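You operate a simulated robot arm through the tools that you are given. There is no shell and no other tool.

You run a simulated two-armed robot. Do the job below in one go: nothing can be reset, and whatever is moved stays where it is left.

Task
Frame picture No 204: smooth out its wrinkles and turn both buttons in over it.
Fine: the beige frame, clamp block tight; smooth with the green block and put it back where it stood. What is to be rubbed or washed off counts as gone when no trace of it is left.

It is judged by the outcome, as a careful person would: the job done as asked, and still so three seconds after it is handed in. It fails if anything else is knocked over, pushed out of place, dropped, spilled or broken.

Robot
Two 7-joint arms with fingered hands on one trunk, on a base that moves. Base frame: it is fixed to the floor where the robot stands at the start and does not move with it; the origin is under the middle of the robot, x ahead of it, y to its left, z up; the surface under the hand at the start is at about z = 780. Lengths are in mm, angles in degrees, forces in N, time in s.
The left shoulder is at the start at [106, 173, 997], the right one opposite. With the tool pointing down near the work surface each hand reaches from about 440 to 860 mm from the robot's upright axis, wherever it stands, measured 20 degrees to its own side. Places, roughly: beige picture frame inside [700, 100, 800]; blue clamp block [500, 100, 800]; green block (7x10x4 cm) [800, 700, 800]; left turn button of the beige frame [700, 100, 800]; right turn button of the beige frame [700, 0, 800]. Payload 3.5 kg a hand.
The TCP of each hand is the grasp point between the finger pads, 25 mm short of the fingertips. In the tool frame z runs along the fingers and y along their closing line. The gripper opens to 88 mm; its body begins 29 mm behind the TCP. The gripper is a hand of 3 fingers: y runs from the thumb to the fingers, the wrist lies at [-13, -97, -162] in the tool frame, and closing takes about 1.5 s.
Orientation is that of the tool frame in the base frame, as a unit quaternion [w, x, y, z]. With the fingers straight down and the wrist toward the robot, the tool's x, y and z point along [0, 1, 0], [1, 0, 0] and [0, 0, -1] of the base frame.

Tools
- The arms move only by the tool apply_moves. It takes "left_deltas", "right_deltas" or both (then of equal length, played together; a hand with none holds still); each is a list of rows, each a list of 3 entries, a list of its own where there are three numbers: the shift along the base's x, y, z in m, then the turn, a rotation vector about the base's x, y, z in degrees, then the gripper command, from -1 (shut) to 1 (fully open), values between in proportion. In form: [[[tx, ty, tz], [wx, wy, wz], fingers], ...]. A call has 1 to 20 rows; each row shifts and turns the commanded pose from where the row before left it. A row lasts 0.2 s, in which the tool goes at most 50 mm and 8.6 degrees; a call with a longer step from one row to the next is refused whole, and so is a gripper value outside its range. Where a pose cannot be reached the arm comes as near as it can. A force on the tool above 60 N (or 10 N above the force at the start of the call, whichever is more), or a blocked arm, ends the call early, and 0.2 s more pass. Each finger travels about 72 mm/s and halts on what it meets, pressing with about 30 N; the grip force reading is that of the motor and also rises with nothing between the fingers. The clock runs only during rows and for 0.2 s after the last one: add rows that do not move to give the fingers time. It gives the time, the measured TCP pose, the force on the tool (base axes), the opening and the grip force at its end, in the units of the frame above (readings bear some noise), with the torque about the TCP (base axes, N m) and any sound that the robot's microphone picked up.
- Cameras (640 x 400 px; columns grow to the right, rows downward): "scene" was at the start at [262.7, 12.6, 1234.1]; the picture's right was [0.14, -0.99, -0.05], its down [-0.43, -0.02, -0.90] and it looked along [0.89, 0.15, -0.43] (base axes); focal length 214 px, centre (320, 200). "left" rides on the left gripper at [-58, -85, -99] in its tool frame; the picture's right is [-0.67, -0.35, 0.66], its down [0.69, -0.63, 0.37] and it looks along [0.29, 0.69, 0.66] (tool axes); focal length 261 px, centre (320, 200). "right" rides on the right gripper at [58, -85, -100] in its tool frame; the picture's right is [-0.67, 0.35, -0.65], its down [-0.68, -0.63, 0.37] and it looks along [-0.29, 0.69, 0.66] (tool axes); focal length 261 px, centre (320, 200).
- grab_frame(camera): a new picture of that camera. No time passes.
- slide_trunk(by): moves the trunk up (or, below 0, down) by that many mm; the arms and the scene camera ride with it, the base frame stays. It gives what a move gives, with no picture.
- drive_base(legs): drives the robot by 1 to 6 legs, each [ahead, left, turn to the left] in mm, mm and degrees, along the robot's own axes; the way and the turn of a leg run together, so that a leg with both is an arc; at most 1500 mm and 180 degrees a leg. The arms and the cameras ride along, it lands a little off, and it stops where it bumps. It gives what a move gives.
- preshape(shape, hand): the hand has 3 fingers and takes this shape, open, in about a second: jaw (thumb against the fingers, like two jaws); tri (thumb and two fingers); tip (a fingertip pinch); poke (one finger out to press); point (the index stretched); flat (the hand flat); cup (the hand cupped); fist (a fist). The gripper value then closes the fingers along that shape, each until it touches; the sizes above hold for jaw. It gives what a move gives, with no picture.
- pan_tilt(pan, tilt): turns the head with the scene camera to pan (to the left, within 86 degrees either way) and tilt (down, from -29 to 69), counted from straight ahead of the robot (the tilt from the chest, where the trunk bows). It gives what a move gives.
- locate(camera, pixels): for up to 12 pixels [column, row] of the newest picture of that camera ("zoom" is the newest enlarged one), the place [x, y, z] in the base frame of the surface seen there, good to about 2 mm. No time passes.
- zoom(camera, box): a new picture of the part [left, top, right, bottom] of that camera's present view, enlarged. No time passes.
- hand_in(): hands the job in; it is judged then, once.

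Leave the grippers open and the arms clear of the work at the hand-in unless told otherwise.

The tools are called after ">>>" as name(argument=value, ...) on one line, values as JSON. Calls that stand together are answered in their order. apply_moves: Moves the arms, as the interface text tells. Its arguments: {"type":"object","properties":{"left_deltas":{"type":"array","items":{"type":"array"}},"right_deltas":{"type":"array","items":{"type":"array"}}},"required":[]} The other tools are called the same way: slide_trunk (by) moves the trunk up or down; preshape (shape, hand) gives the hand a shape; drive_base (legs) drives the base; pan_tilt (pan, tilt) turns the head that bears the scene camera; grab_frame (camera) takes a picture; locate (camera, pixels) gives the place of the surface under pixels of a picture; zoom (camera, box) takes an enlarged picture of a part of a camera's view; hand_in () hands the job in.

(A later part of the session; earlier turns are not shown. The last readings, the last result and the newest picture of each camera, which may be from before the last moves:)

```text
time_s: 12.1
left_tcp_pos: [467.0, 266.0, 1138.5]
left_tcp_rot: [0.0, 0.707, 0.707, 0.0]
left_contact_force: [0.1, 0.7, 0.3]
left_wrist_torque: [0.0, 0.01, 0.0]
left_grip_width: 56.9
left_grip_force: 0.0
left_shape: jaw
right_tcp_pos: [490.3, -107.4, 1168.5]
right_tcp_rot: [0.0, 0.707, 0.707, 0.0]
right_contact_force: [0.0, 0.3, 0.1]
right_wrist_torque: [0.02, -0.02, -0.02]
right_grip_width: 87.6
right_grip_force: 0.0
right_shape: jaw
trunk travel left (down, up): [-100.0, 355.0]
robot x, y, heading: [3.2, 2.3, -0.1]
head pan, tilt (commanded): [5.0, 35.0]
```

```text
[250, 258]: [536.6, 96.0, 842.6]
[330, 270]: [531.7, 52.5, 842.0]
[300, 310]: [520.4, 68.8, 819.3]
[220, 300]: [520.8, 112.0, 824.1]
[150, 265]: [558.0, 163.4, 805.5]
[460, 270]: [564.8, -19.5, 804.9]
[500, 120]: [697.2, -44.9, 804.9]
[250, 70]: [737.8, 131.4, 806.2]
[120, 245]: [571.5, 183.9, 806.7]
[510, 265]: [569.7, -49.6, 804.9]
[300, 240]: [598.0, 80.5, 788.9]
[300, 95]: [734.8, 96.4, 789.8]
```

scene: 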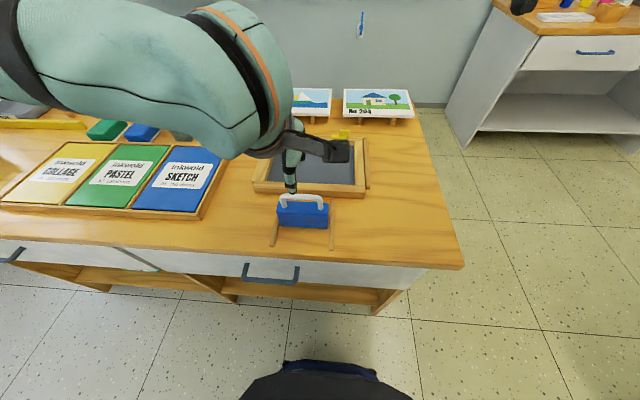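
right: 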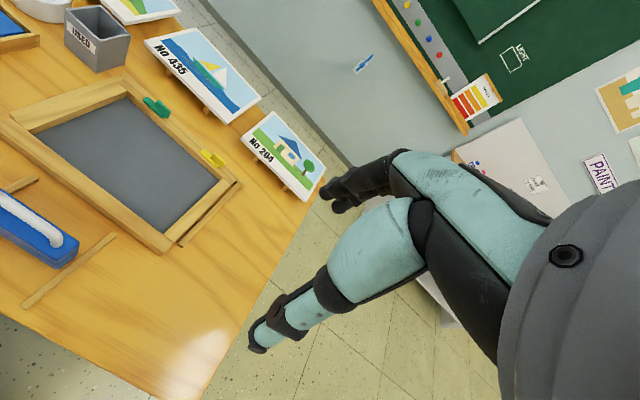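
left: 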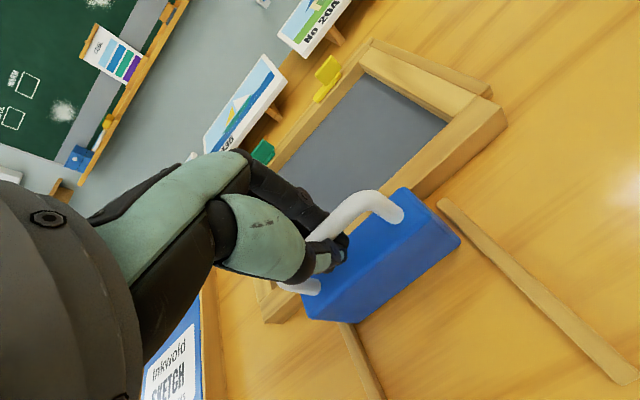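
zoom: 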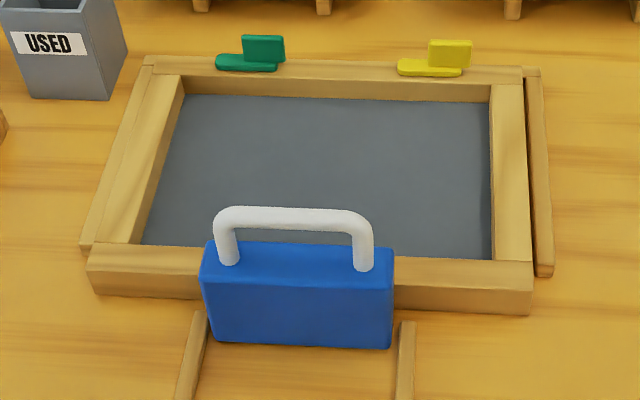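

Clamp is tight: block front against the bar, back face at x≈520, frame unmoved. Now for picture 204. I'll take it by its right end with the right hand pointing left (+y), thumb on top and fingers underneath, because the stand leaves about 44 mm of overhang there. First I'll turn the right hand to that pose in free air, right of the bench.

>>> apply_moves(right_deltas=[[[0.0107, -0.0148, -0.0045], [4.62, 4.62, -4.62], 1], [[0.0107, -0.0148, -0.0045], [4.62, 4.62, -4.62], 1], [[0.0107, -0.0148, -0.0045], [4.62, 4.62, -4.62], 1], [[0.0107, -0.0148, -0.0045], [4.62, 4.62, -4.62], 1], [[0.0107, -0.0148, -0.0045], [4.62, 4.62, -4.62], 1], [[0.0107, -0.0148, -0.0045], [4.62, 4.62, -4.62], 1], [[0.0107, -0.0148, -0.0045], [4.62, 4.62, -4.62], 1], [[0.0107, -0.0148, -0.0045], [4.62, 4.62, -4.62], 1]])

>>> grab_frame(camera="scene")

```text
time_s: 13.9
left_tcp_pos: [467.5, 262.9, 1139.4]
left_tcp_rot: [0.001, 0.707, 0.707, 0.0]
left_contact_force: [-0.8, -0.9, 0.0]
left_wrist_torque: [0.01, 0.01, 0.05]
left_grip_width: 57.1
left_grip_force: 0.0
left_shape: jaw
right_tcp_pos: [577.4, -228.1, 1132.3]
right_tcp_rot: [-0.434, 0.816, 0.382, -0.001]
right_contact_force: [0.2, 0.3, -0.3]
right_wrist_torque: [-0.03, 0.0, -0.03]
right_grip_width: 87.7
right_grip_force: 0.0
right_shape: jaw
trunk travel left (down, up): [-100.0, 355.0]
robot x, y, heading: [-0.6, -1.9, 0.1]
head pan, tilt (commanded): [5.0, 35.0]
```

```text
taken
```

scene: 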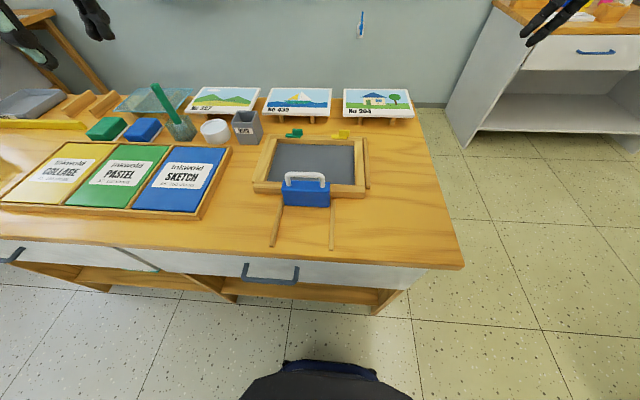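

The turn is tracking well. Continuing the remaining 56°.

>>> apply_moves(right_deltas=[[[0.0107, -0.0148, -0.0045], [4.62, 4.62, -4.62], 1], [[0.0107, -0.0148, -0.0045], [4.62, 4.62, -4.62], 1], [[0.0107, -0.0148, -0.0045], [4.62, 4.62, -4.62], 1], [[0.0107, -0.0148, -0.0045], [4.62, 4.62, -4.62], 1], [[0.0107, -0.0148, -0.0045], [4.62, 4.62, -4.62], 1], [[0.0107, -0.0148, -0.0045], [4.62, 4.62, -4.62], 1], [[0.0107, -0.0148, -0.0045], [4.62, 4.62, -4.62], 1], [[0, 0, 0], [0, 0, 0], 1]])

>>> pan_tilt(pan=-20, tilt=25)

>>> grab_frame(camera="scene")

>>> grab_frame(camera="right")

```text
time_s: 15.7
left_tcp_pos: [468.1, 265.5, 1137.5]
left_tcp_rot: [0.001, 0.706, 0.708, -0.001]
left_contact_force: [0.7, 0.5, -0.5]
left_wrist_torque: [-0.03, 0.02, -0.01]
left_grip_width: 56.7
left_grip_force: 0.1
left_shape: jaw
right_tcp_pos: [627.1, -337.7, 1109.8]
right_tcp_rot: [0.707, -0.707, 0.002, -0.001]
right_contact_force: [-0.7, -0.1, 0.0]
right_wrist_torque: [-0.01, -0.01, -0.02]
right_grip_width: 87.6
right_grip_force: 0.1
right_shape: jaw
right hand out of reach, approached as far as the arm can: row 7
trunk travel left (down, up): [-100.0, 355.0]
robot x, y, heading: [-0.4, -1.5, 0.2]
head pan, tilt (commanded): [5.0, 35.0]
```

```text
time_s: 16.6
left_tcp_pos: [467.0, 263.8, 1139.0]
left_tcp_rot: [-0.001, 0.706, 0.708, 0.0]
left_contact_force: [-0.2, 0.7, 0.6]
left_wrist_torque: [0.0, -0.04, -0.01]
left_grip_width: 57.0
left_grip_force: 0.0
left_shape: jaw
right_tcp_pos: [626.0, -337.4, 1109.7]
right_tcp_rot: [0.708, -0.707, 0.001, -0.001]
right_contact_force: [0.4, 1.2, -0.1]
right_wrist_torque: [0.0, -0.02, -0.03]
right_grip_width: 87.8
right_grip_force: 0.1
right_shape: jaw
trunk travel left (down, up): [-100.0, 355.0]
robot x, y, heading: [-1.2, -1.5, 0.0]
head pan, tilt (commanded): [-20.0, 25.0]
```

```text
taken
```

scene: 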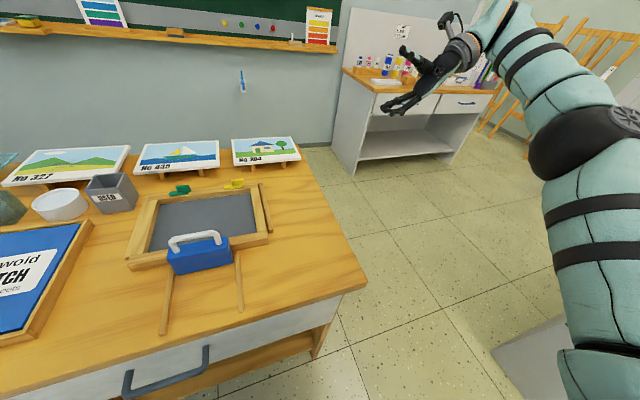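

```text
taken
```

right: 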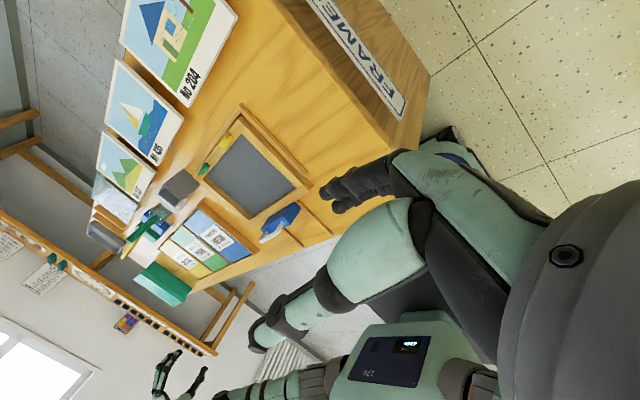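

The thumb-up pose is reachable (quaternion ≈[0.707,−0.707,0,0]), but only near the arm's limit from here. The base will have to come a little closer, so I'll look down to see how much room there is between the robot's base and the bench.

>>> pan_tilt(pan=-15, tilt=69)

>>> grab_frame(camera="scene")

>>> locate(camera="scene", pixels=[[320, 300], [250, 300], [400, 300], [320, 250], [200, 200], [320, 200], [450, 250], [500, 330], [150, 250], [320, 350], [300, 120], [420, 180]])

```text
time_s: 17.7
left_tcp_pos: [467.1, 263.3, 1137.1]
left_tcp_rot: [-0.001, 0.707, 0.708, -0.001]
left_contact_force: [1.0, 0.3, 1.5]
left_wrist_torque: [-0.03, 0.0, 0.0]
left_grip_width: 56.8
left_grip_force: 0.1
left_shape: jaw
right_tcp_pos: [627.8, -337.9, 1110.6]
right_tcp_rot: [0.708, -0.707, 0.002, -0.001]
right_contact_force: [0.0, -0.3, 0.5]
right_wrist_torque: [0.01, -0.02, 0.02]
right_grip_width: 87.6
right_grip_force: 0.0
right_shape: jaw
trunk travel left (down, up): [-100.0, 355.0]
robot x, y, heading: [-0.5, 4.7, 0.0]
head pan, tilt (commanded): [-15.0, 68.8]
```

```text
taken
```

scene: 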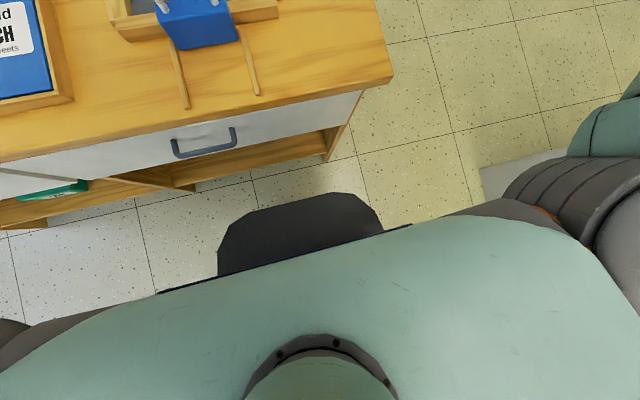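

```text
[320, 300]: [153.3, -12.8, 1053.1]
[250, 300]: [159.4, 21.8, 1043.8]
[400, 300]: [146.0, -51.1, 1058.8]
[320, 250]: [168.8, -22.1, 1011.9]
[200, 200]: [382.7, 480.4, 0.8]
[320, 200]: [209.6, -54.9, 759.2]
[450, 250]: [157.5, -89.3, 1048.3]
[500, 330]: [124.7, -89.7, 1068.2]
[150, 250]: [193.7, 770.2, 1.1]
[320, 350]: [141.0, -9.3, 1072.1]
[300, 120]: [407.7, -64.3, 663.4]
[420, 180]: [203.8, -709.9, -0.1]
```

The body front is around x≈230 to 280 and the drawer handle about x≈375, so roughly 80 mm forward is safe. There's a pale thing at (520,170), so I'll check what it is before moving right.

>>> locate(camera="scene", pixels=[[520, 165], [500, 175], [550, 155], [210, 150], [235, 130], [175, 150], [330, 150], [395, 75], [300, 190], [350, 195]])

>>> pan_tilt(pan=-70, tilt=50)

>>> grab_frame(camera="scene")

```text
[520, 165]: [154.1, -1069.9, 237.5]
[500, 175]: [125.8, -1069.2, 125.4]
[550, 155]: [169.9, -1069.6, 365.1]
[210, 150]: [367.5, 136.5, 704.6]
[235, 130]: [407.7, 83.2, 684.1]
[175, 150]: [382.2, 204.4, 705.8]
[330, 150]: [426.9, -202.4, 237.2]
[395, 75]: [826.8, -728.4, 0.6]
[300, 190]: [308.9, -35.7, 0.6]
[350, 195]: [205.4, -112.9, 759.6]
```

```text
time_s: 19.0
left_tcp_pos: [467.0, 263.0, 1137.7]
left_tcp_rot: [0.0, 0.707, 0.708, 0.0]
left_contact_force: [-0.8, -0.4, -0.1]
left_wrist_torque: [0.0, 0.0, -0.02]
left_grip_width: 56.8
left_grip_force: 0.1
left_shape: jaw
right_tcp_pos: [626.3, -338.0, 1110.4]
right_tcp_rot: [0.708, -0.706, 0.002, -0.001]
right_contact_force: [-0.1, 0.8, 0.2]
right_wrist_torque: [0.02, 0.0, 0.0]
right_grip_width: 87.5
right_grip_force: 0.0
right_shape: jaw
trunk travel left (down, up): [-100.0, 355.0]
robot x, y, heading: [-5.4, -2.8, 0.1]
head pan, tilt (commanded): [-70.0, 50.0]
```

```text
taken
```

scene: 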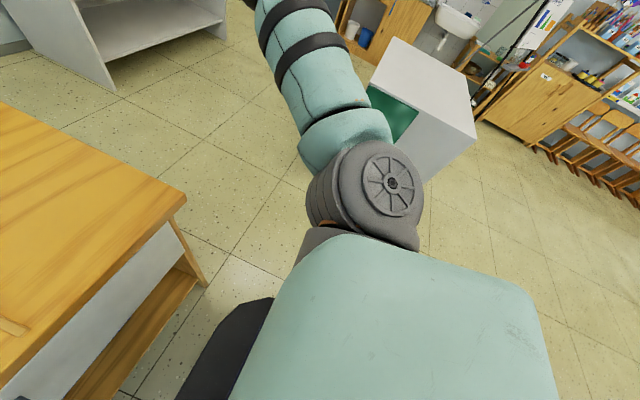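

The pale thing is a cabinet at y<−1069, well away. I'll drive 60 mm forward and 120 mm to the right, then look back at the bench.

>>> drive_base(legs=[[60, -120, 0]])

>>> pan_tilt(pan=8, tilt=30)

>>> grab_frame(camera="scene")

```text
time_s: 20.3
left_tcp_pos: [527.7, 145.8, 1138.5]
left_tcp_rot: [0.001, 0.707, 0.708, 0.0]
left_contact_force: [0.0, -0.3, 0.5]
left_wrist_torque: [-0.01, -0.01, -0.03]
left_grip_width: 56.8
left_grip_force: 0.1
left_shape: jaw
right_tcp_pos: [686.5, -456.6, 1111.4]
right_tcp_rot: [0.708, -0.706, 0.002, -0.001]
right_contact_force: [0.0, -1.0, -0.4]
right_wrist_torque: [0.0, 0.01, 0.02]
right_grip_width: 87.6
right_grip_force: 0.1
right_shape: jaw
trunk travel left (down, up): [-100.0, 355.0]
robot x, y, heading: [59.6, -119.4, -0.0]
head pan, tilt (commanded): [-70.0, 50.0]
```

```text
time_s: 21.8
left_tcp_pos: [526.6, 145.8, 1138.0]
left_tcp_rot: [0.001, 0.706, 0.708, 0.0]
left_contact_force: [-0.7, 0.1, 0.8]
left_wrist_torque: [-0.05, 0.02, 0.02]
left_grip_width: 56.9
left_grip_force: 0.0
left_shape: jaw
right_tcp_pos: [686.4, -456.8, 1110.9]
right_tcp_rot: [0.708, -0.707, 0.001, -0.001]
right_contact_force: [-0.6, 0.5, 0.3]
right_wrist_torque: [0.0, 0.03, -0.01]
right_grip_width: 87.9
right_grip_force: 0.0
right_shape: jaw
trunk travel left (down, up): [-100.0, 355.0]
robot x, y, heading: [59.9, -116.5, -0.1]
head pan, tilt (commanded): [8.0, 30.0]
```

```text
taken
```

scene: 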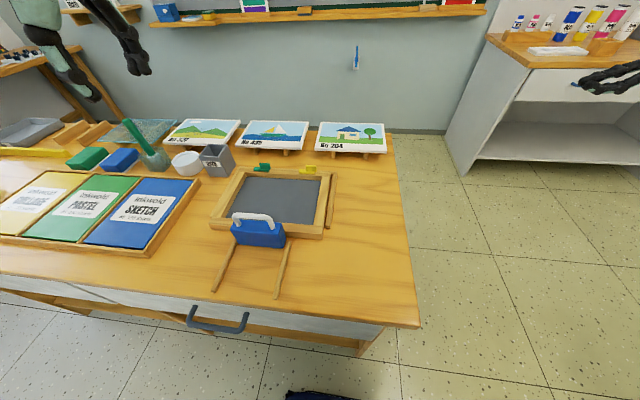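

The base is now at about (60, −117), with a clear view of the bench. I'll swing the right hand to point diagonally forward-left (45°), thumb up, part-open to about 36 mm, and bring it near the panel's front-right corner but still off the bench edge and high.

>>> apply_moves(right_deltas=[[[0.0157, 0.0262, -0.0218], [0, 0, -7.5], -0.18], [[0.0157, 0.0262, -0.0218], [0, 0, -7.5], -0.18], [[0.0157, 0.0262, -0.0218], [0, 0, -7.5], -0.18], [[0.0157, 0.0262, -0.0218], [0, 0, -7.5], -0.18], [[0.0157, 0.0262, -0.0218], [0, 0, -7.5], -0.18], [[0.0155, 0.026, -0.022], [0, 0, -7.5], -0.18], [[0, 0, 0], [0, 0, 0], -0.18]])

>>> grab_frame(camera="scene")

>>> grab_frame(camera="right")

```text
time_s: 23.4
left_tcp_pos: [526.9, 144.8, 1137.9]
left_tcp_rot: [0.001, 0.706, 0.708, 0.0]
left_contact_force: [-0.1, -0.2, 0.3]
left_wrist_torque: [-0.01, 0.03, -0.01]
left_grip_width: 56.8
left_grip_force: 0.1
left_shape: jaw
right_tcp_pos: [780.3, -299.3, 980.5]
right_tcp_rot: [0.654, -0.652, 0.271, -0.271]
right_contact_force: [-0.5, -0.3, 0.0]
right_wrist_torque: [0.01, 0.02, 0.0]
right_grip_width: 36.5
right_grip_force: 0.0
right_shape: jaw
trunk travel left (down, up): [-100.0, 355.0]
robot x, y, heading: [61.8, -120.8, -0.3]
head pan, tilt (commanded): [8.0, 30.0]
```

```text
taken
```

scene: 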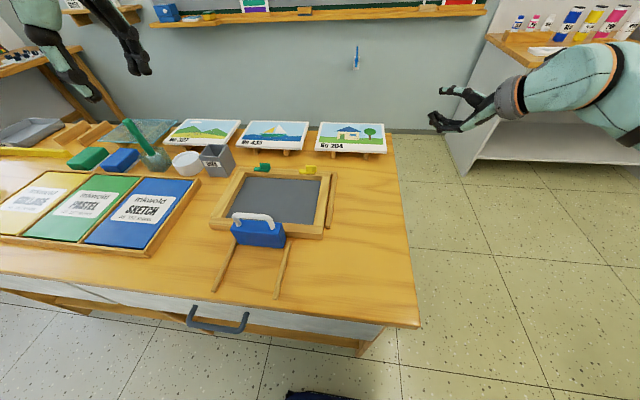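

```text
taken
```

right: 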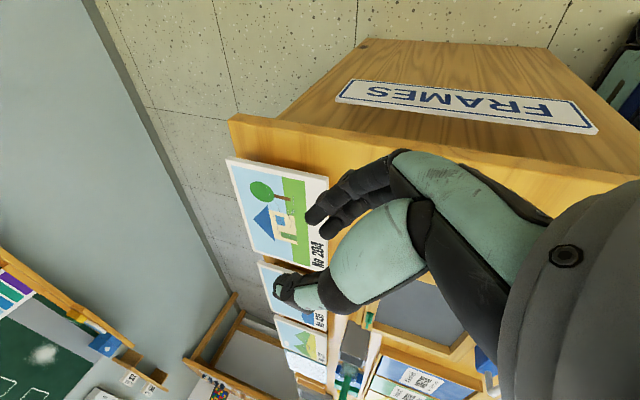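

Orientation is as wanted. I'll zoom on the hand to judge finger thickness and shape.

>>> zoom(camera="scene", box=[416, 60, 544, 140])

>>> zoom(camera="scene", box=[310, 110, 410, 172])

>>> locate(camera="zoom", pixels=[[75, 95], [480, 90], [63, 235], [62, 252], [478, 255], [478, 270], [170, 260], [170, 285], [370, 270], [370, 300], [545, 200], [560, 300]])

```text
5.00 times, centred on (480, 100) of scene
```

zoom: 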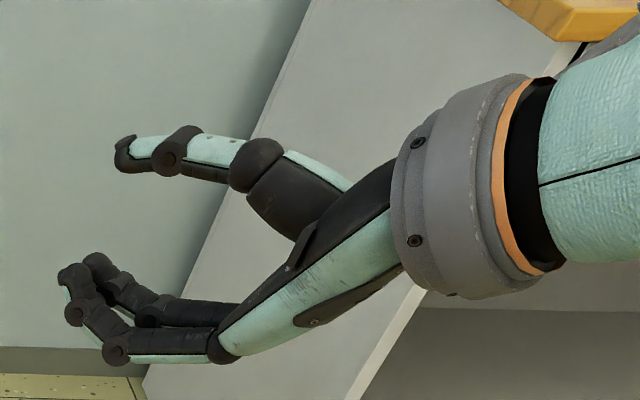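

```text
6.40 times, centred on (360, 141) of scene
```

zoom: 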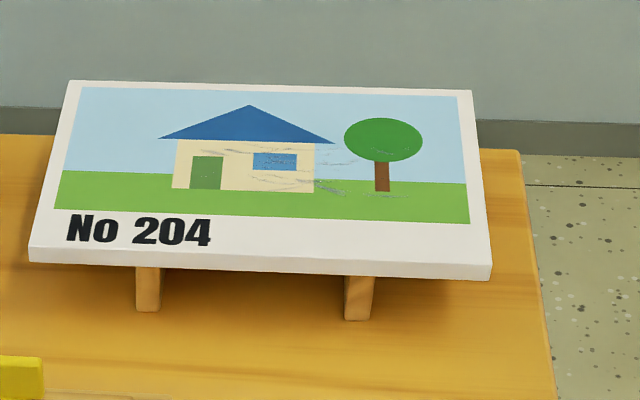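

```text
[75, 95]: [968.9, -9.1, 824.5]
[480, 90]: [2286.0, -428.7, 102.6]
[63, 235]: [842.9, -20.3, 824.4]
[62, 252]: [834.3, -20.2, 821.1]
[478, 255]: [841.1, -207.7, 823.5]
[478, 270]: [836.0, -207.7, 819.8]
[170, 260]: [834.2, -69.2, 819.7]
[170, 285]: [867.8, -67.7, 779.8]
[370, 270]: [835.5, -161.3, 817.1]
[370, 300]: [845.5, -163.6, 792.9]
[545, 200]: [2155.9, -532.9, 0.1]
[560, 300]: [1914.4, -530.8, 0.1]
```

The fingers curl: their middle joints hang about 40 mm below the pads. That's more than the roughly 35 mm free under the panel, so a plain jaw pinch from below would hit the bench. I'll look at other hand shapes in free air to find one with straight fingers.

>>> preshape(shape="flat", hand="right")

>>> zoom(camera="scene", box=[400, 50, 560, 150])

>>> grab_frame(camera="right")

```text
time_s: 24.3
left_tcp_pos: [527.2, 146.6, 1139.3]
left_tcp_rot: [0.001, 0.706, 0.708, 0.0]
left_contact_force: [0.4, 0.4, -0.9]
left_wrist_torque: [0.01, 0.0, -0.01]
left_grip_width: 57.0
left_grip_force: 0.1
left_shape: jaw
right_tcp_pos: [780.6, -299.0, 979.5]
right_tcp_rot: [0.653, -0.652, 0.272, -0.272]
right_contact_force: [-0.5, 0.1, 0.7]
right_wrist_torque: [0.04, -0.02, -0.02]
right_grip_width: 80.4
right_grip_force: 0.1
right_shape: flat
trunk travel left (down, up): [-100.0, 355.0]
robot x, y, heading: [64.0, -120.4, 0.0]
head pan, tilt (commanded): [8.0, 30.0]
```

```text
4.00 times, centred on (480, 100) of scene
```

zoom: 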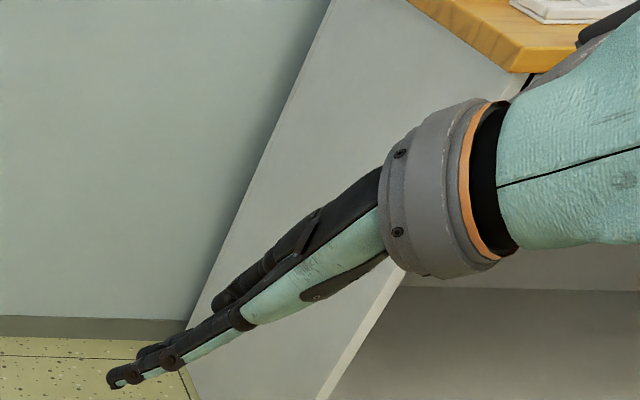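

```text
taken
```

right: 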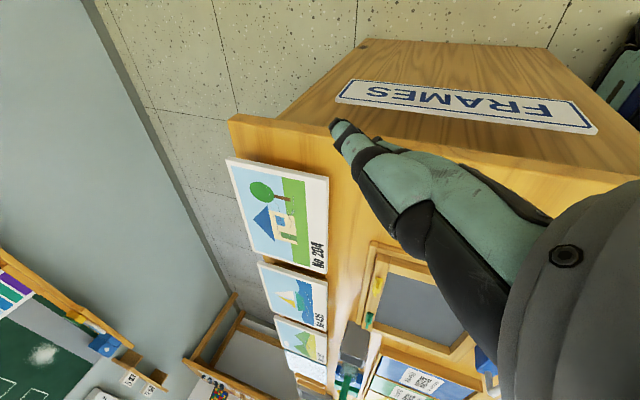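

In "flat" the fingers straighten into a thin spatula in line with the palm. I'll see what partial closing does in this shape, still in free air.

>>> apply_moves(right_deltas=[[[0, 0, 0], [0, 0, 0], 0.3], [[0, 0, 0], [0, 0, 0], 0.3], [[0, 0, 0], [0, 0, 0], 0.3], [[0, 0, 0], [0, 0, 0], 0.3]])

>>> zoom(camera="scene", box=[400, 50, 560, 150])

>>> apply_moves(right_deltas=[[[0, 0, 0], [0, 0, 0], -0.4], [[0, 0, 0], [0, 0, 0], -0.4], [[0, 0, 0], [0, 0, 0], -0.4], [[0, 0, 0], [0, 0, 0], -0.4]])

>>> zoom(camera="scene", box=[400, 50, 560, 150])

>>> preshape(shape="tip", hand="right")

>>> zoom(camera="scene", box=[400, 50, 560, 150])

```text
time_s: 25.3
left_tcp_pos: [527.3, 144.7, 1138.4]
left_tcp_rot: [0.001, 0.706, 0.708, 0.0]
left_contact_force: [0.7, -0.4, -0.5]
left_wrist_torque: [0.04, -0.02, -0.01]
left_grip_width: 57.1
left_grip_force: 0.0
left_shape: jaw
right_tcp_pos: [781.0, -298.5, 980.5]
right_tcp_rot: [0.654, -0.652, 0.272, -0.271]
right_contact_force: [0.1, -0.6, 0.6]
right_wrist_torque: [0.01, 0.0, 0.03]
right_grip_width: 80.4
right_grip_force: 0.0
right_shape: flat
trunk travel left (down, up): [-100.0, 355.0]
robot x, y, heading: [58.9, -117.9, 0.1]
head pan, tilt (commanded): [8.0, 30.0]
```

```text
4.00 times, centred on (480, 100) of scene
```

zoom: 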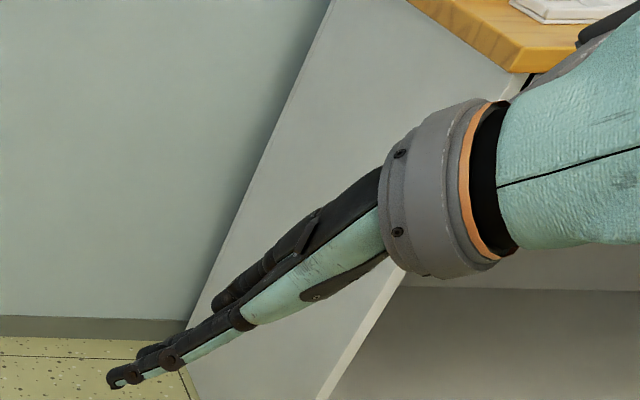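

```text
time_s: 26.3
left_tcp_pos: [526.9, 144.2, 1138.6]
left_tcp_rot: [0.0, 0.706, 0.708, -0.002]
left_contact_force: [-0.1, 0.6, -0.3]
left_wrist_torque: [0.02, -0.01, -0.01]
left_grip_width: 56.8
left_grip_force: 0.1
left_shape: jaw
right_tcp_pos: [780.2, -299.1, 979.6]
right_tcp_rot: [0.654, -0.652, 0.272, -0.271]
right_contact_force: [0.4, -0.2, -0.4]
right_wrist_torque: [-0.01, 0.02, 0.03]
right_grip_width: 80.3
right_grip_force: 0.1
right_shape: flat
trunk travel left (down, up): [-100.0, 355.0]
robot x, y, heading: [61.5, -119.9, -0.1]
head pan, tilt (commanded): [8.0, 30.0]
```

```text
4.00 times, centred on (480, 100) of scene
```

zoom: 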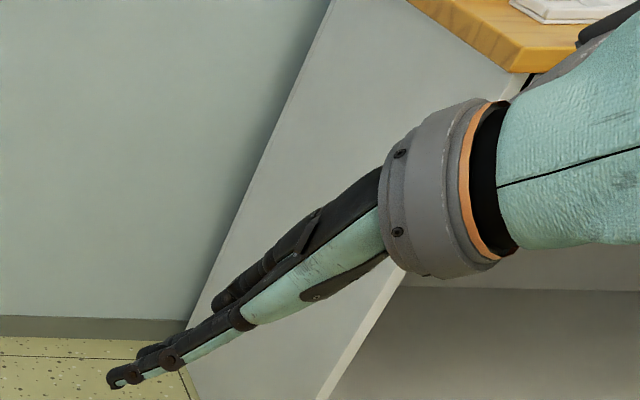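

```text
time_s: 27.2
left_tcp_pos: [527.4, 146.1, 1137.7]
left_tcp_rot: [0.0, 0.707, 0.708, -0.001]
left_contact_force: [0.1, 0.1, -0.8]
left_wrist_torque: [-0.01, 0.0, 0.0]
left_grip_width: 57.1
left_grip_force: 0.0
left_shape: jaw
right_tcp_pos: [780.9, -300.2, 979.7]
right_tcp_rot: [0.653, -0.652, 0.272, -0.272]
right_contact_force: [-0.5, 0.2, -0.2]
right_wrist_torque: [0.01, -0.01, 0.01]
right_grip_width: 87.9
right_grip_force: 0.1
right_shape: tip
trunk travel left (down, up): [-100.0, 355.0]
robot x, y, heading: [63.8, -118.4, 0.0]
head pan, tilt (commanded): [8.0, 30.0]
```

```text
4.00 times, centred on (480, 100) of scene
```

zoom: 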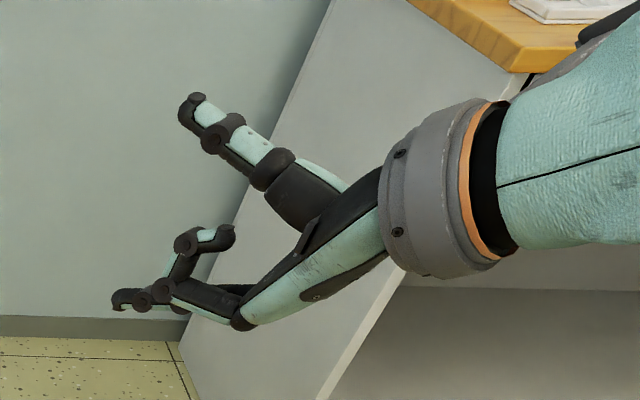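

"Flat" doesn't close. "Tip" keeps the index finger nearly straight, so I'll see how it looks at about 30 mm and 10 mm opening.

>>> apply_moves(right_deltas=[[[0, 0, 0], [0, 0, 0], -0.3], [[0, 0, 0], [0, 0, 0], -0.3], [[0, 0, 0], [0, 0, 0], -0.3], [[0, 0, 0], [0, 0, 0], -0.3]])

>>> zoom(camera="scene", box=[400, 50, 560, 150])

>>> apply_moves(right_deltas=[[[0, 0, 0], [0, 0, 0], -0.77], [[0, 0, 0], [0, 0, 0], -0.77], [[0, 0, 0], [0, 0, 0], -0.77]])

>>> zoom(camera="scene", box=[400, 50, 560, 150])

>>> preshape(shape="tri", hand="right")

>>> zoom(camera="scene", box=[400, 50, 560, 150])

```text
time_s: 28.2
left_tcp_pos: [526.9, 145.3, 1138.7]
left_tcp_rot: [0.0, 0.707, 0.708, -0.001]
left_contact_force: [0.7, 0.0, 0.6]
left_wrist_torque: [0.01, 0.02, 0.0]
left_grip_width: 56.6
left_grip_force: 0.1
left_shape: jaw
right_tcp_pos: [779.2, -299.8, 980.4]
right_tcp_rot: [0.654, -0.652, 0.271, -0.27]
right_contact_force: [0.4, 0.1, 0.3]
right_wrist_torque: [0.0, 0.03, -0.01]
right_grip_width: 31.5
right_grip_force: 0.0
right_shape: tip
trunk travel left (down, up): [-100.0, 355.0]
robot x, y, heading: [61.9, -121.4, 0.2]
head pan, tilt (commanded): [8.0, 30.0]
```

```text
4.00 times, centred on (480, 100) of scene
```

zoom: 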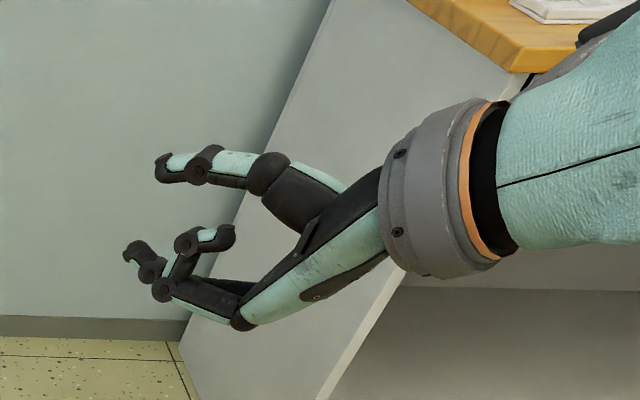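

```text
time_s: 29.0
left_tcp_pos: [527.0, 143.9, 1137.8]
left_tcp_rot: [0.0, 0.706, 0.708, -0.001]
left_contact_force: [-0.5, 0.0, 0.5]
left_wrist_torque: [0.01, 0.03, 0.0]
left_grip_width: 57.0
left_grip_force: 0.1
left_shape: jaw
right_tcp_pos: [780.4, -299.3, 978.8]
right_tcp_rot: [0.654, -0.652, 0.272, -0.271]
right_contact_force: [0.2, -0.4, -1.2]
right_wrist_torque: [0.02, 0.0, -0.03]
right_grip_width: 10.3
right_grip_force: 0.1
right_shape: tip
trunk travel left (down, up): [-100.0, 355.0]
robot x, y, heading: [60.2, -120.7, 0.1]
head pan, tilt (commanded): [8.0, 30.0]
```

```text
4.00 times, centred on (480, 100) of scene
```

zoom: 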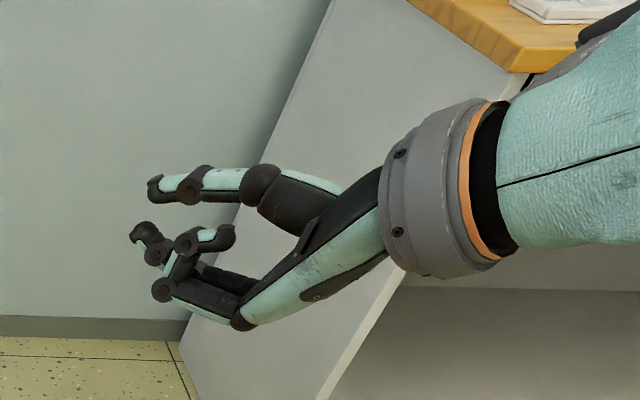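

```text
time_s: 29.9
left_tcp_pos: [528.0, 146.0, 1137.8]
left_tcp_rot: [0.001, 0.707, 0.707, -0.001]
left_contact_force: [-0.2, -0.5, 0.4]
left_wrist_torque: [0.03, 0.01, -0.05]
left_grip_width: 57.1
left_grip_force: 0.0
left_shape: jaw
right_tcp_pos: [780.7, -299.4, 978.9]
right_tcp_rot: [0.653, -0.653, 0.271, -0.271]
right_contact_force: [-0.5, 0.1, 0.0]
right_wrist_torque: [-0.02, -0.04, -0.01]
right_grip_width: 87.2
right_grip_force: 0.1
right_shape: tri
trunk travel left (down, up): [-100.0, 355.0]
robot x, y, heading: [55.2, -117.3, -0.0]
head pan, tilt (commanded): [8.0, 30.0]
```

```text
4.00 times, centred on (480, 100) of scene
```

zoom: 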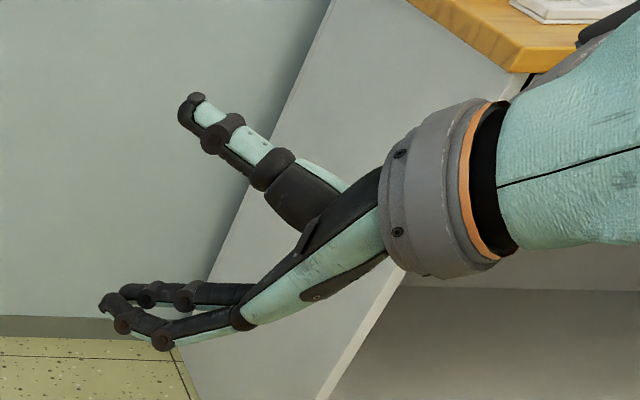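

The thumb stays straight along the tool axis while the fingers curl up to it. Closing the fingers would therefore lift the panel's end up to the thumb, so the hand can sit a little high. I'll look at "tri" and "jaw" at small openings and measure how far the finger joints hang below the pinch point.

>>> apply_moves(right_deltas=[[[0, 0, 0], [0, 0, 0], -0.3], [[0, 0, 0], [0, 0, 0], -0.3], [[0, 0, 0], [0, 0, 0], -0.3], [[0, 0, 0], [0, 0, 0], -0.3]])

>>> zoom(camera="scene", box=[416, 60, 544, 140])

>>> apply_moves(right_deltas=[[[0, 0, 0], [0, 0, 0], -0.77], [[0, 0, 0], [0, 0, 0], -0.77], [[0, 0, 0], [0, 0, 0], -0.77]])

>>> zoom(camera="scene", box=[416, 60, 544, 140])

>>> preshape(shape="jaw", hand="right")

>>> apply_moves(right_deltas=[[[0, 0, 0], [0, 0, 0], -0.77], [[0, 0, 0], [0, 0, 0], -0.77], [[0, 0, 0], [0, 0, 0], -0.77], [[0, 0, 0], [0, 0, 0], -0.77], [[0, 0, 0], [0, 0, 0], -0.77], [[0, 0, 0], [0, 0, 0], -0.77]])

>>> zoom(camera="scene", box=[416, 60, 544, 140])

>>> locate(camera="zoom", pixels=[[125, 190], [180, 190], [250, 190], [110, 240], [110, 270], [120, 320], [130, 350], [220, 350], [450, 200], [320, 290]])

```text
time_s: 30.9
left_tcp_pos: [526.5, 145.3, 1138.4]
left_tcp_rot: [0.001, 0.706, 0.708, 0.0]
left_contact_force: [-0.2, -0.4, 0.0]
left_wrist_torque: [0.03, -0.01, 0.03]
left_grip_width: 56.8
left_grip_force: 0.0
left_shape: jaw
right_tcp_pos: [780.7, -298.8, 979.6]
right_tcp_rot: [0.654, -0.653, 0.271, -0.271]
right_contact_force: [-0.7, -0.5, -0.7]
right_wrist_torque: [-0.02, 0.01, 0.01]
right_grip_width: 31.3
right_grip_force: 0.0
right_shape: tri
trunk travel left (down, up): [-100.0, 355.0]
robot x, y, heading: [58.2, -116.1, 0.2]
head pan, tilt (commanded): [8.0, 30.0]
```

```text
5.00 times, centred on (480, 100) of scene
```

zoom: 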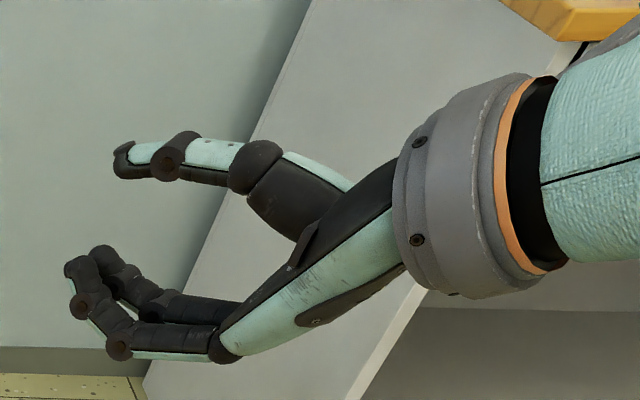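

```text
time_s: 31.7
left_tcp_pos: [527.8, 145.7, 1138.2]
left_tcp_rot: [0.0, 0.707, 0.707, 0.0]
left_contact_force: [0.0, -0.5, -0.2]
left_wrist_torque: [0.0, 0.0, -0.02]
left_grip_width: 56.8
left_grip_force: 0.0
left_shape: jaw
right_tcp_pos: [780.2, -299.8, 979.0]
right_tcp_rot: [0.653, -0.652, 0.272, -0.272]
right_contact_force: [0.7, 0.0, 0.2]
right_wrist_torque: [0.0, 0.02, 0.0]
right_grip_width: 10.5
right_grip_force: 0.1
right_shape: tri
trunk travel left (down, up): [-100.0, 355.0]
robot x, y, heading: [59.0, -122.0, 0.1]
head pan, tilt (commanded): [8.0, 30.0]
```

```text
5.00 times, centred on (480, 100) of scene
```

zoom: 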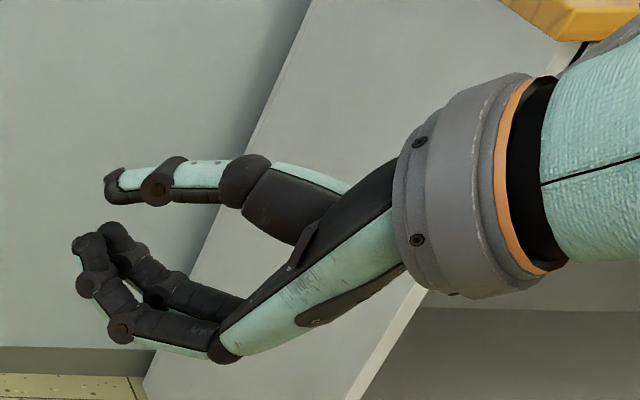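

```text
time_s: 32.6
left_tcp_pos: [526.0, 144.7, 1138.5]
left_tcp_rot: [0.0, 0.706, 0.708, -0.001]
left_contact_force: [-0.4, -0.5, 0.3]
left_wrist_torque: [0.0, 0.01, 0.03]
left_grip_width: 56.8
left_grip_force: 0.1
left_shape: jaw
right_tcp_pos: [780.0, -298.5, 979.9]
right_tcp_rot: [0.653, -0.652, 0.273, -0.272]
right_contact_force: [0.0, -0.1, 0.7]
right_wrist_torque: [0.0, 0.02, -0.02]
right_grip_width: 87.5
right_grip_force: 0.1
right_shape: jaw
trunk travel left (down, up): [-100.0, 355.0]
robot x, y, heading: [61.5, -119.0, 0.0]
head pan, tilt (commanded): [8.0, 30.0]
```

```text
time_s: 34.0
left_tcp_pos: [526.8, 146.7, 1138.7]
left_tcp_rot: [0.0, 0.707, 0.707, 0.0]
left_contact_force: [0.2, 0.5, -0.4]
left_wrist_torque: [-0.01, 0.01, 0.0]
left_grip_width: 56.9
left_grip_force: 0.0
left_shape: jaw
right_tcp_pos: [779.5, -299.5, 979.3]
right_tcp_rot: [0.654, -0.652, 0.272, -0.271]
right_contact_force: [0.2, 0.1, -0.3]
right_wrist_torque: [0.01, 0.01, 0.0]
right_grip_width: 10.5
right_grip_force: 0.0
right_shape: jaw
trunk travel left (down, up): [-100.0, 355.0]
robot x, y, heading: [60.2, -117.9, -0.2]
head pan, tilt (commanded): [8.0, 30.0]
```

```text
5.00 times, centred on (480, 100) of scene
```

zoom: 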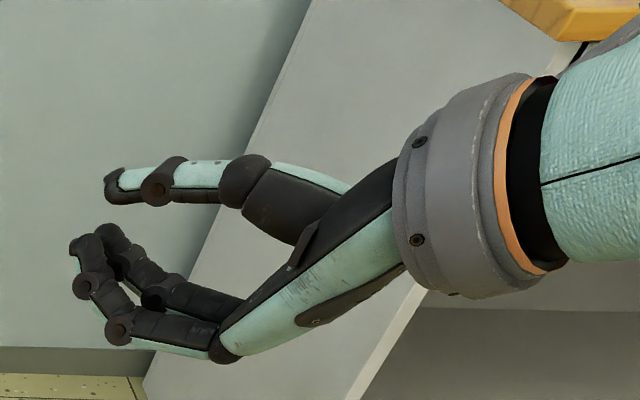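

```text
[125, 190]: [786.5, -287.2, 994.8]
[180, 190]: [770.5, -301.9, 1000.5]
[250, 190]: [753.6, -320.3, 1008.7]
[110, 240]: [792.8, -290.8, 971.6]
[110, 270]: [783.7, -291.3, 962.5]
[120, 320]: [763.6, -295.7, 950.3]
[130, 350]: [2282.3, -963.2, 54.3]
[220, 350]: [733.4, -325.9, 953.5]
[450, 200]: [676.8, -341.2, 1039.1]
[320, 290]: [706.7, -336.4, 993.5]
```

Measured: with the jaw nearly closed, the lowest finger joint sits only about 37 mm below the pinch point, and about 43 mm at 31 mm opening. A grasp with the TCP at z≈827 therefore clears the bench, and closing simply lifts the panel's end a few mm onto the straight thumb. I'll aim at the front-right corner along a 60° heading, pointing at the panel's centre. First I turn and come to a point short of the corner, above.

>>> apply_moves(right_deltas=[[[0.015, 0.015, -0.025], [0, 0, 7.5], -0.3], [[0.015, 0.014, -0.025], [0, 0, 7.5], -0.3], [[0.012, 0.012, -0.025], [0, 0, 0], -0.3], [[0, 0, -0.005], [0, 0, 0], -0.3], [[0, 0, 0], [0, 0, 0], -0.3]])

>>> grab_frame(camera="right")

>>> zoom(camera="scene", box=[310, 80, 470, 180])

```text
time_s: 35.2
left_tcp_pos: [527.4, 144.9, 1137.4]
left_tcp_rot: [0.001, 0.706, 0.708, 0.0]
left_contact_force: [-0.2, -0.1, 0.5]
left_wrist_torque: [0.03, 0.0, 0.02]
left_grip_width: 56.9
left_grip_force: 0.1
left_shape: jaw
right_tcp_pos: [822.2, -259.5, 898.6]
right_tcp_rot: [0.683, -0.682, 0.185, -0.184]
right_contact_force: [-0.3, -0.3, 0.3]
right_wrist_torque: [-0.03, 0.02, 0.02]
right_grip_width: 30.4
right_grip_force: 0.0
right_shape: jaw
trunk travel left (down, up): [-100.0, 355.0]
robot x, y, heading: [60.0, -120.0, -0.1]
head pan, tilt (commanded): [8.0, 30.0]
```

```text
taken
```

right: 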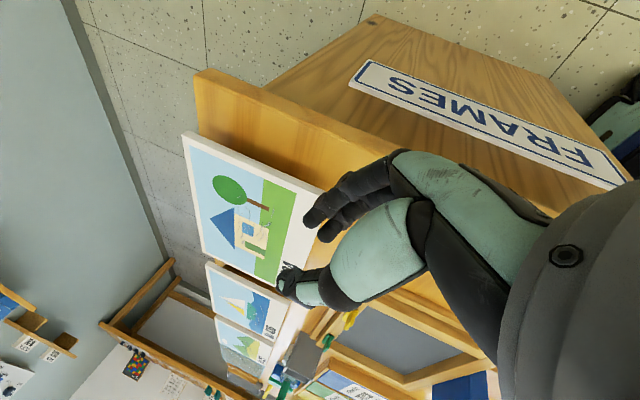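

```text
4.00 times, centred on (390, 130) of scene
```

zoom: 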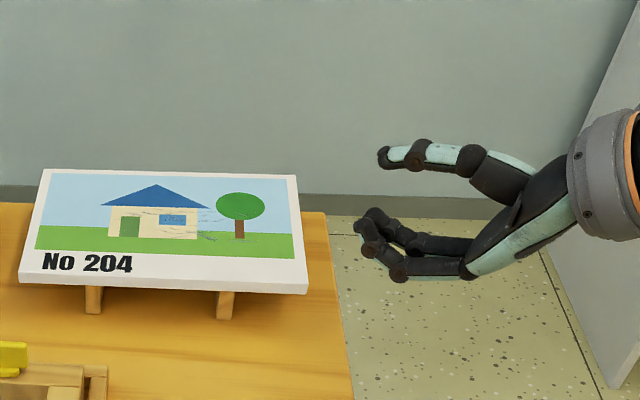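

I'll measure the hand's outline with this opening before lowering.

>>> locate(camera="zoom", pixels=[[360, 230], [375, 215], [398, 270], [398, 278], [468, 265], [467, 275], [385, 155], [390, 165], [420, 165], [470, 175], [305, 285], [330, 250]])

```text
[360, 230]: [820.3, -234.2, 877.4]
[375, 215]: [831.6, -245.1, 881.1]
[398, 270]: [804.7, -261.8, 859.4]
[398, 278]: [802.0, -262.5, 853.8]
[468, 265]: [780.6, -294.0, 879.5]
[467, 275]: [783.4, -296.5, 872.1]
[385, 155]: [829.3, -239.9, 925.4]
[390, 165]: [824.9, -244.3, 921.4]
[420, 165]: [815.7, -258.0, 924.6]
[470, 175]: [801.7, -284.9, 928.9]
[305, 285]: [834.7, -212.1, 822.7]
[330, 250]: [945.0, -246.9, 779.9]
```

With the hand level, the lowest joint is 48 mm below the TCP and the fingertip tops 15 mm below it. I'll pitch the hand down 6°, open to about 32 mm and lower to z≈829, still outside the panel. Then I'll check clearances.

>>> apply_moves(right_deltas=[[[0, 0, -0.035], [-5.2, 3.0, 0], -0.27], [[0, 0, -0.03], [0, 0, 0], -0.27], [[0, 0, -0.004], [0, 0, 0], -0.27], [[0, 0, 0], [0, 0, 0], -0.27]])

>>> zoom(camera="scene", box=[330, 100, 458, 180])

>>> grab_frame(camera="right")

```text
time_s: 36.2
left_tcp_pos: [527.0, 145.5, 1137.7]
left_tcp_rot: [0.001, 0.707, 0.707, -0.001]
left_contact_force: [0.8, 0.6, 0.7]
left_wrist_torque: [-0.01, 0.03, 0.01]
left_grip_width: 56.7
left_grip_force: 0.1
left_shape: jaw
right_tcp_pos: [822.8, -258.8, 829.5]
right_tcp_rot: [-0.646, 0.718, -0.193, 0.173]
right_contact_force: [0.0, 0.3, -0.1]
right_wrist_torque: [-0.04, -0.03, 0.0]
right_grip_width: 31.7
right_grip_force: 0.1
right_shape: jaw
trunk travel left (down, up): [-100.0, 355.0]
robot x, y, heading: [58.9, -118.4, -0.1]
head pan, tilt (commanded): [8.0, 30.0]
```

```text
5.00 times, centred on (394, 140) of scene
```

zoom: 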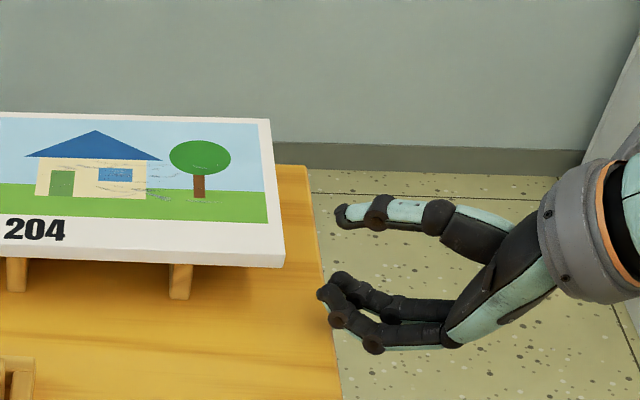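

```text
taken
```

right: 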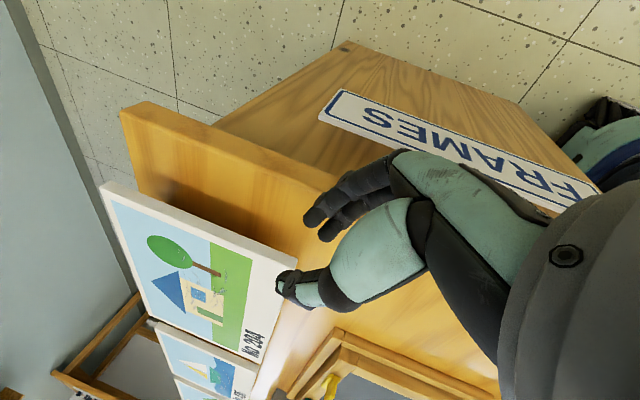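

>>> locate(camera="zoom", pixels=[[340, 278], [325, 295], [335, 320], [373, 345], [373, 352], [445, 345], [345, 222], [375, 225], [410, 235], [275, 265], [180, 295], [280, 255]])

```text
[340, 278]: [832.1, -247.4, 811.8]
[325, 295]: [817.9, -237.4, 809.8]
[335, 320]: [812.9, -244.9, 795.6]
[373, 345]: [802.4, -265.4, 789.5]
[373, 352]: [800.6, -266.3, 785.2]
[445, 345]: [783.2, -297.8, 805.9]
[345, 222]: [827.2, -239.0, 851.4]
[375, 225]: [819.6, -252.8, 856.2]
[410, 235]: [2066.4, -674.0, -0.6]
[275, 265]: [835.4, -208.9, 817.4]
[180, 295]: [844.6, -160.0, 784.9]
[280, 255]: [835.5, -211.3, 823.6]
```

Fingertip tops are at z≈812 against a panel underside of about 815, and the lowest joint is at ≈784, above the bench at 780. I'll drop 1.5 mm and insert along the hand's heading, reading forces.

>>> apply_moves(right_deltas=[[[0, 0, -0.0015], [0, 0, 0], -0.27], [[0.0054, 0.0092, 0], [0, 0, 0], -0.27], [[0.0054, 0.0092, 0], [0, 0, 0], -0.27], [[0.0054, 0.0092, 0], [0, 0, 0], -0.27], [[0.0054, 0.0092, 0], [0, 0, 0], -0.27], [[0, 0, 0], [0, 0, 0], -0.27]])

>>> zoom(camera="scene", box=[330, 100, 458, 180])

>>> grab_frame(camera="right")

```text
time_s: 37.6
left_tcp_pos: [527.8, 145.4, 1137.6]
left_tcp_rot: [0.001, 0.706, 0.708, 0.001]
left_contact_force: [-0.5, 0.4, -0.2]
left_wrist_torque: [-0.02, -0.02, 0.0]
left_grip_width: 56.8
left_grip_force: 0.0
left_shape: jaw
right_tcp_pos: [844.1, -220.9, 829.2]
right_tcp_rot: [-0.647, 0.717, -0.193, 0.174]
right_contact_force: [1.1, -0.5, -0.4]
right_wrist_torque: [-0.02, -0.01, -0.02]
right_grip_width: 31.7
right_grip_force: 0.1
right_shape: jaw
trunk travel left (down, up): [-100.0, 355.0]
robot x, y, heading: [55.7, -119.0, 0.2]
head pan, tilt (commanded): [8.0, 30.0]
```

```text
5.00 times, centred on (394, 140) of scene
```

zoom: 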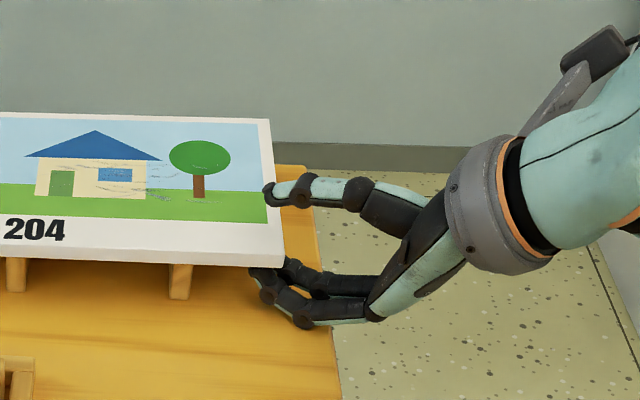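

```text
taken
```

right: 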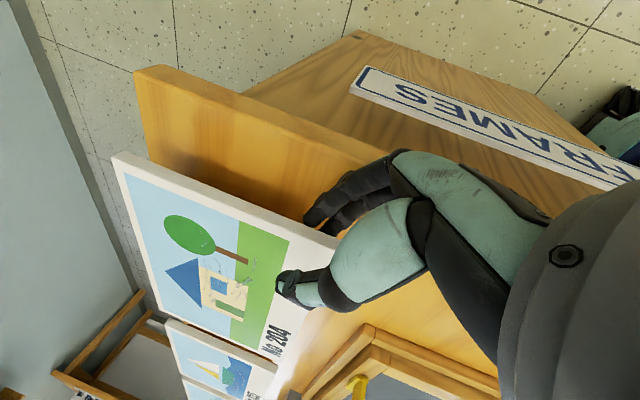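

Fingers are passing under the corner and the thumb over it, with no contact force. Going 20 mm deeper, then closing gently.

>>> apply_moves(right_deltas=[[[0.005, 0.0088, 0], [0, 0, 0], -0.27], [[0.005, 0.0088, 0], [0, 0, 0], -0.27], [[0, 0, 0], [0, 0, 0], -0.27]])

>>> zoom(camera="scene", box=[330, 100, 458, 180])

```text
time_s: 38.4
left_tcp_pos: [527.2, 145.0, 1138.5]
left_tcp_rot: [0.0, 0.706, 0.708, 0.0]
left_contact_force: [0.5, 0.4, 0.0]
left_wrist_torque: [0.03, 0.0, 0.0]
left_grip_width: 56.9
left_grip_force: 0.1
left_shape: jaw
right_tcp_pos: [854.5, -204.2, 829.0]
right_tcp_rot: [-0.646, 0.717, -0.194, 0.174]
right_contact_force: [0.0, -0.5, -0.6]
right_wrist_torque: [-0.03, 0.03, 0.01]
right_grip_width: 32.0
right_grip_force: 0.1
right_shape: jaw
trunk travel left (down, up): [-100.0, 355.0]
robot x, y, heading: [60.3, -116.8, -0.1]
head pan, tilt (commanded): [8.0, 30.0]
```

```text
5.00 times, centred on (394, 140) of scene
```

zoom: 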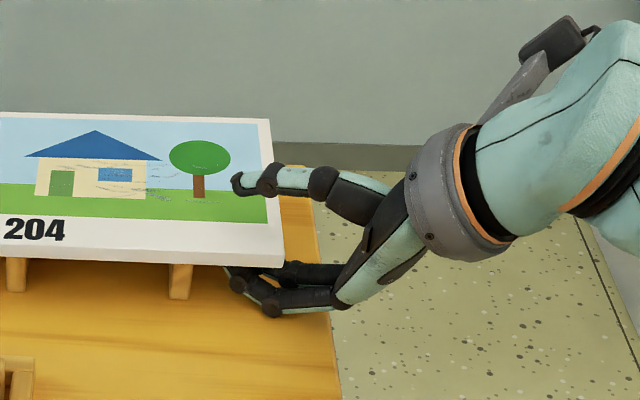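

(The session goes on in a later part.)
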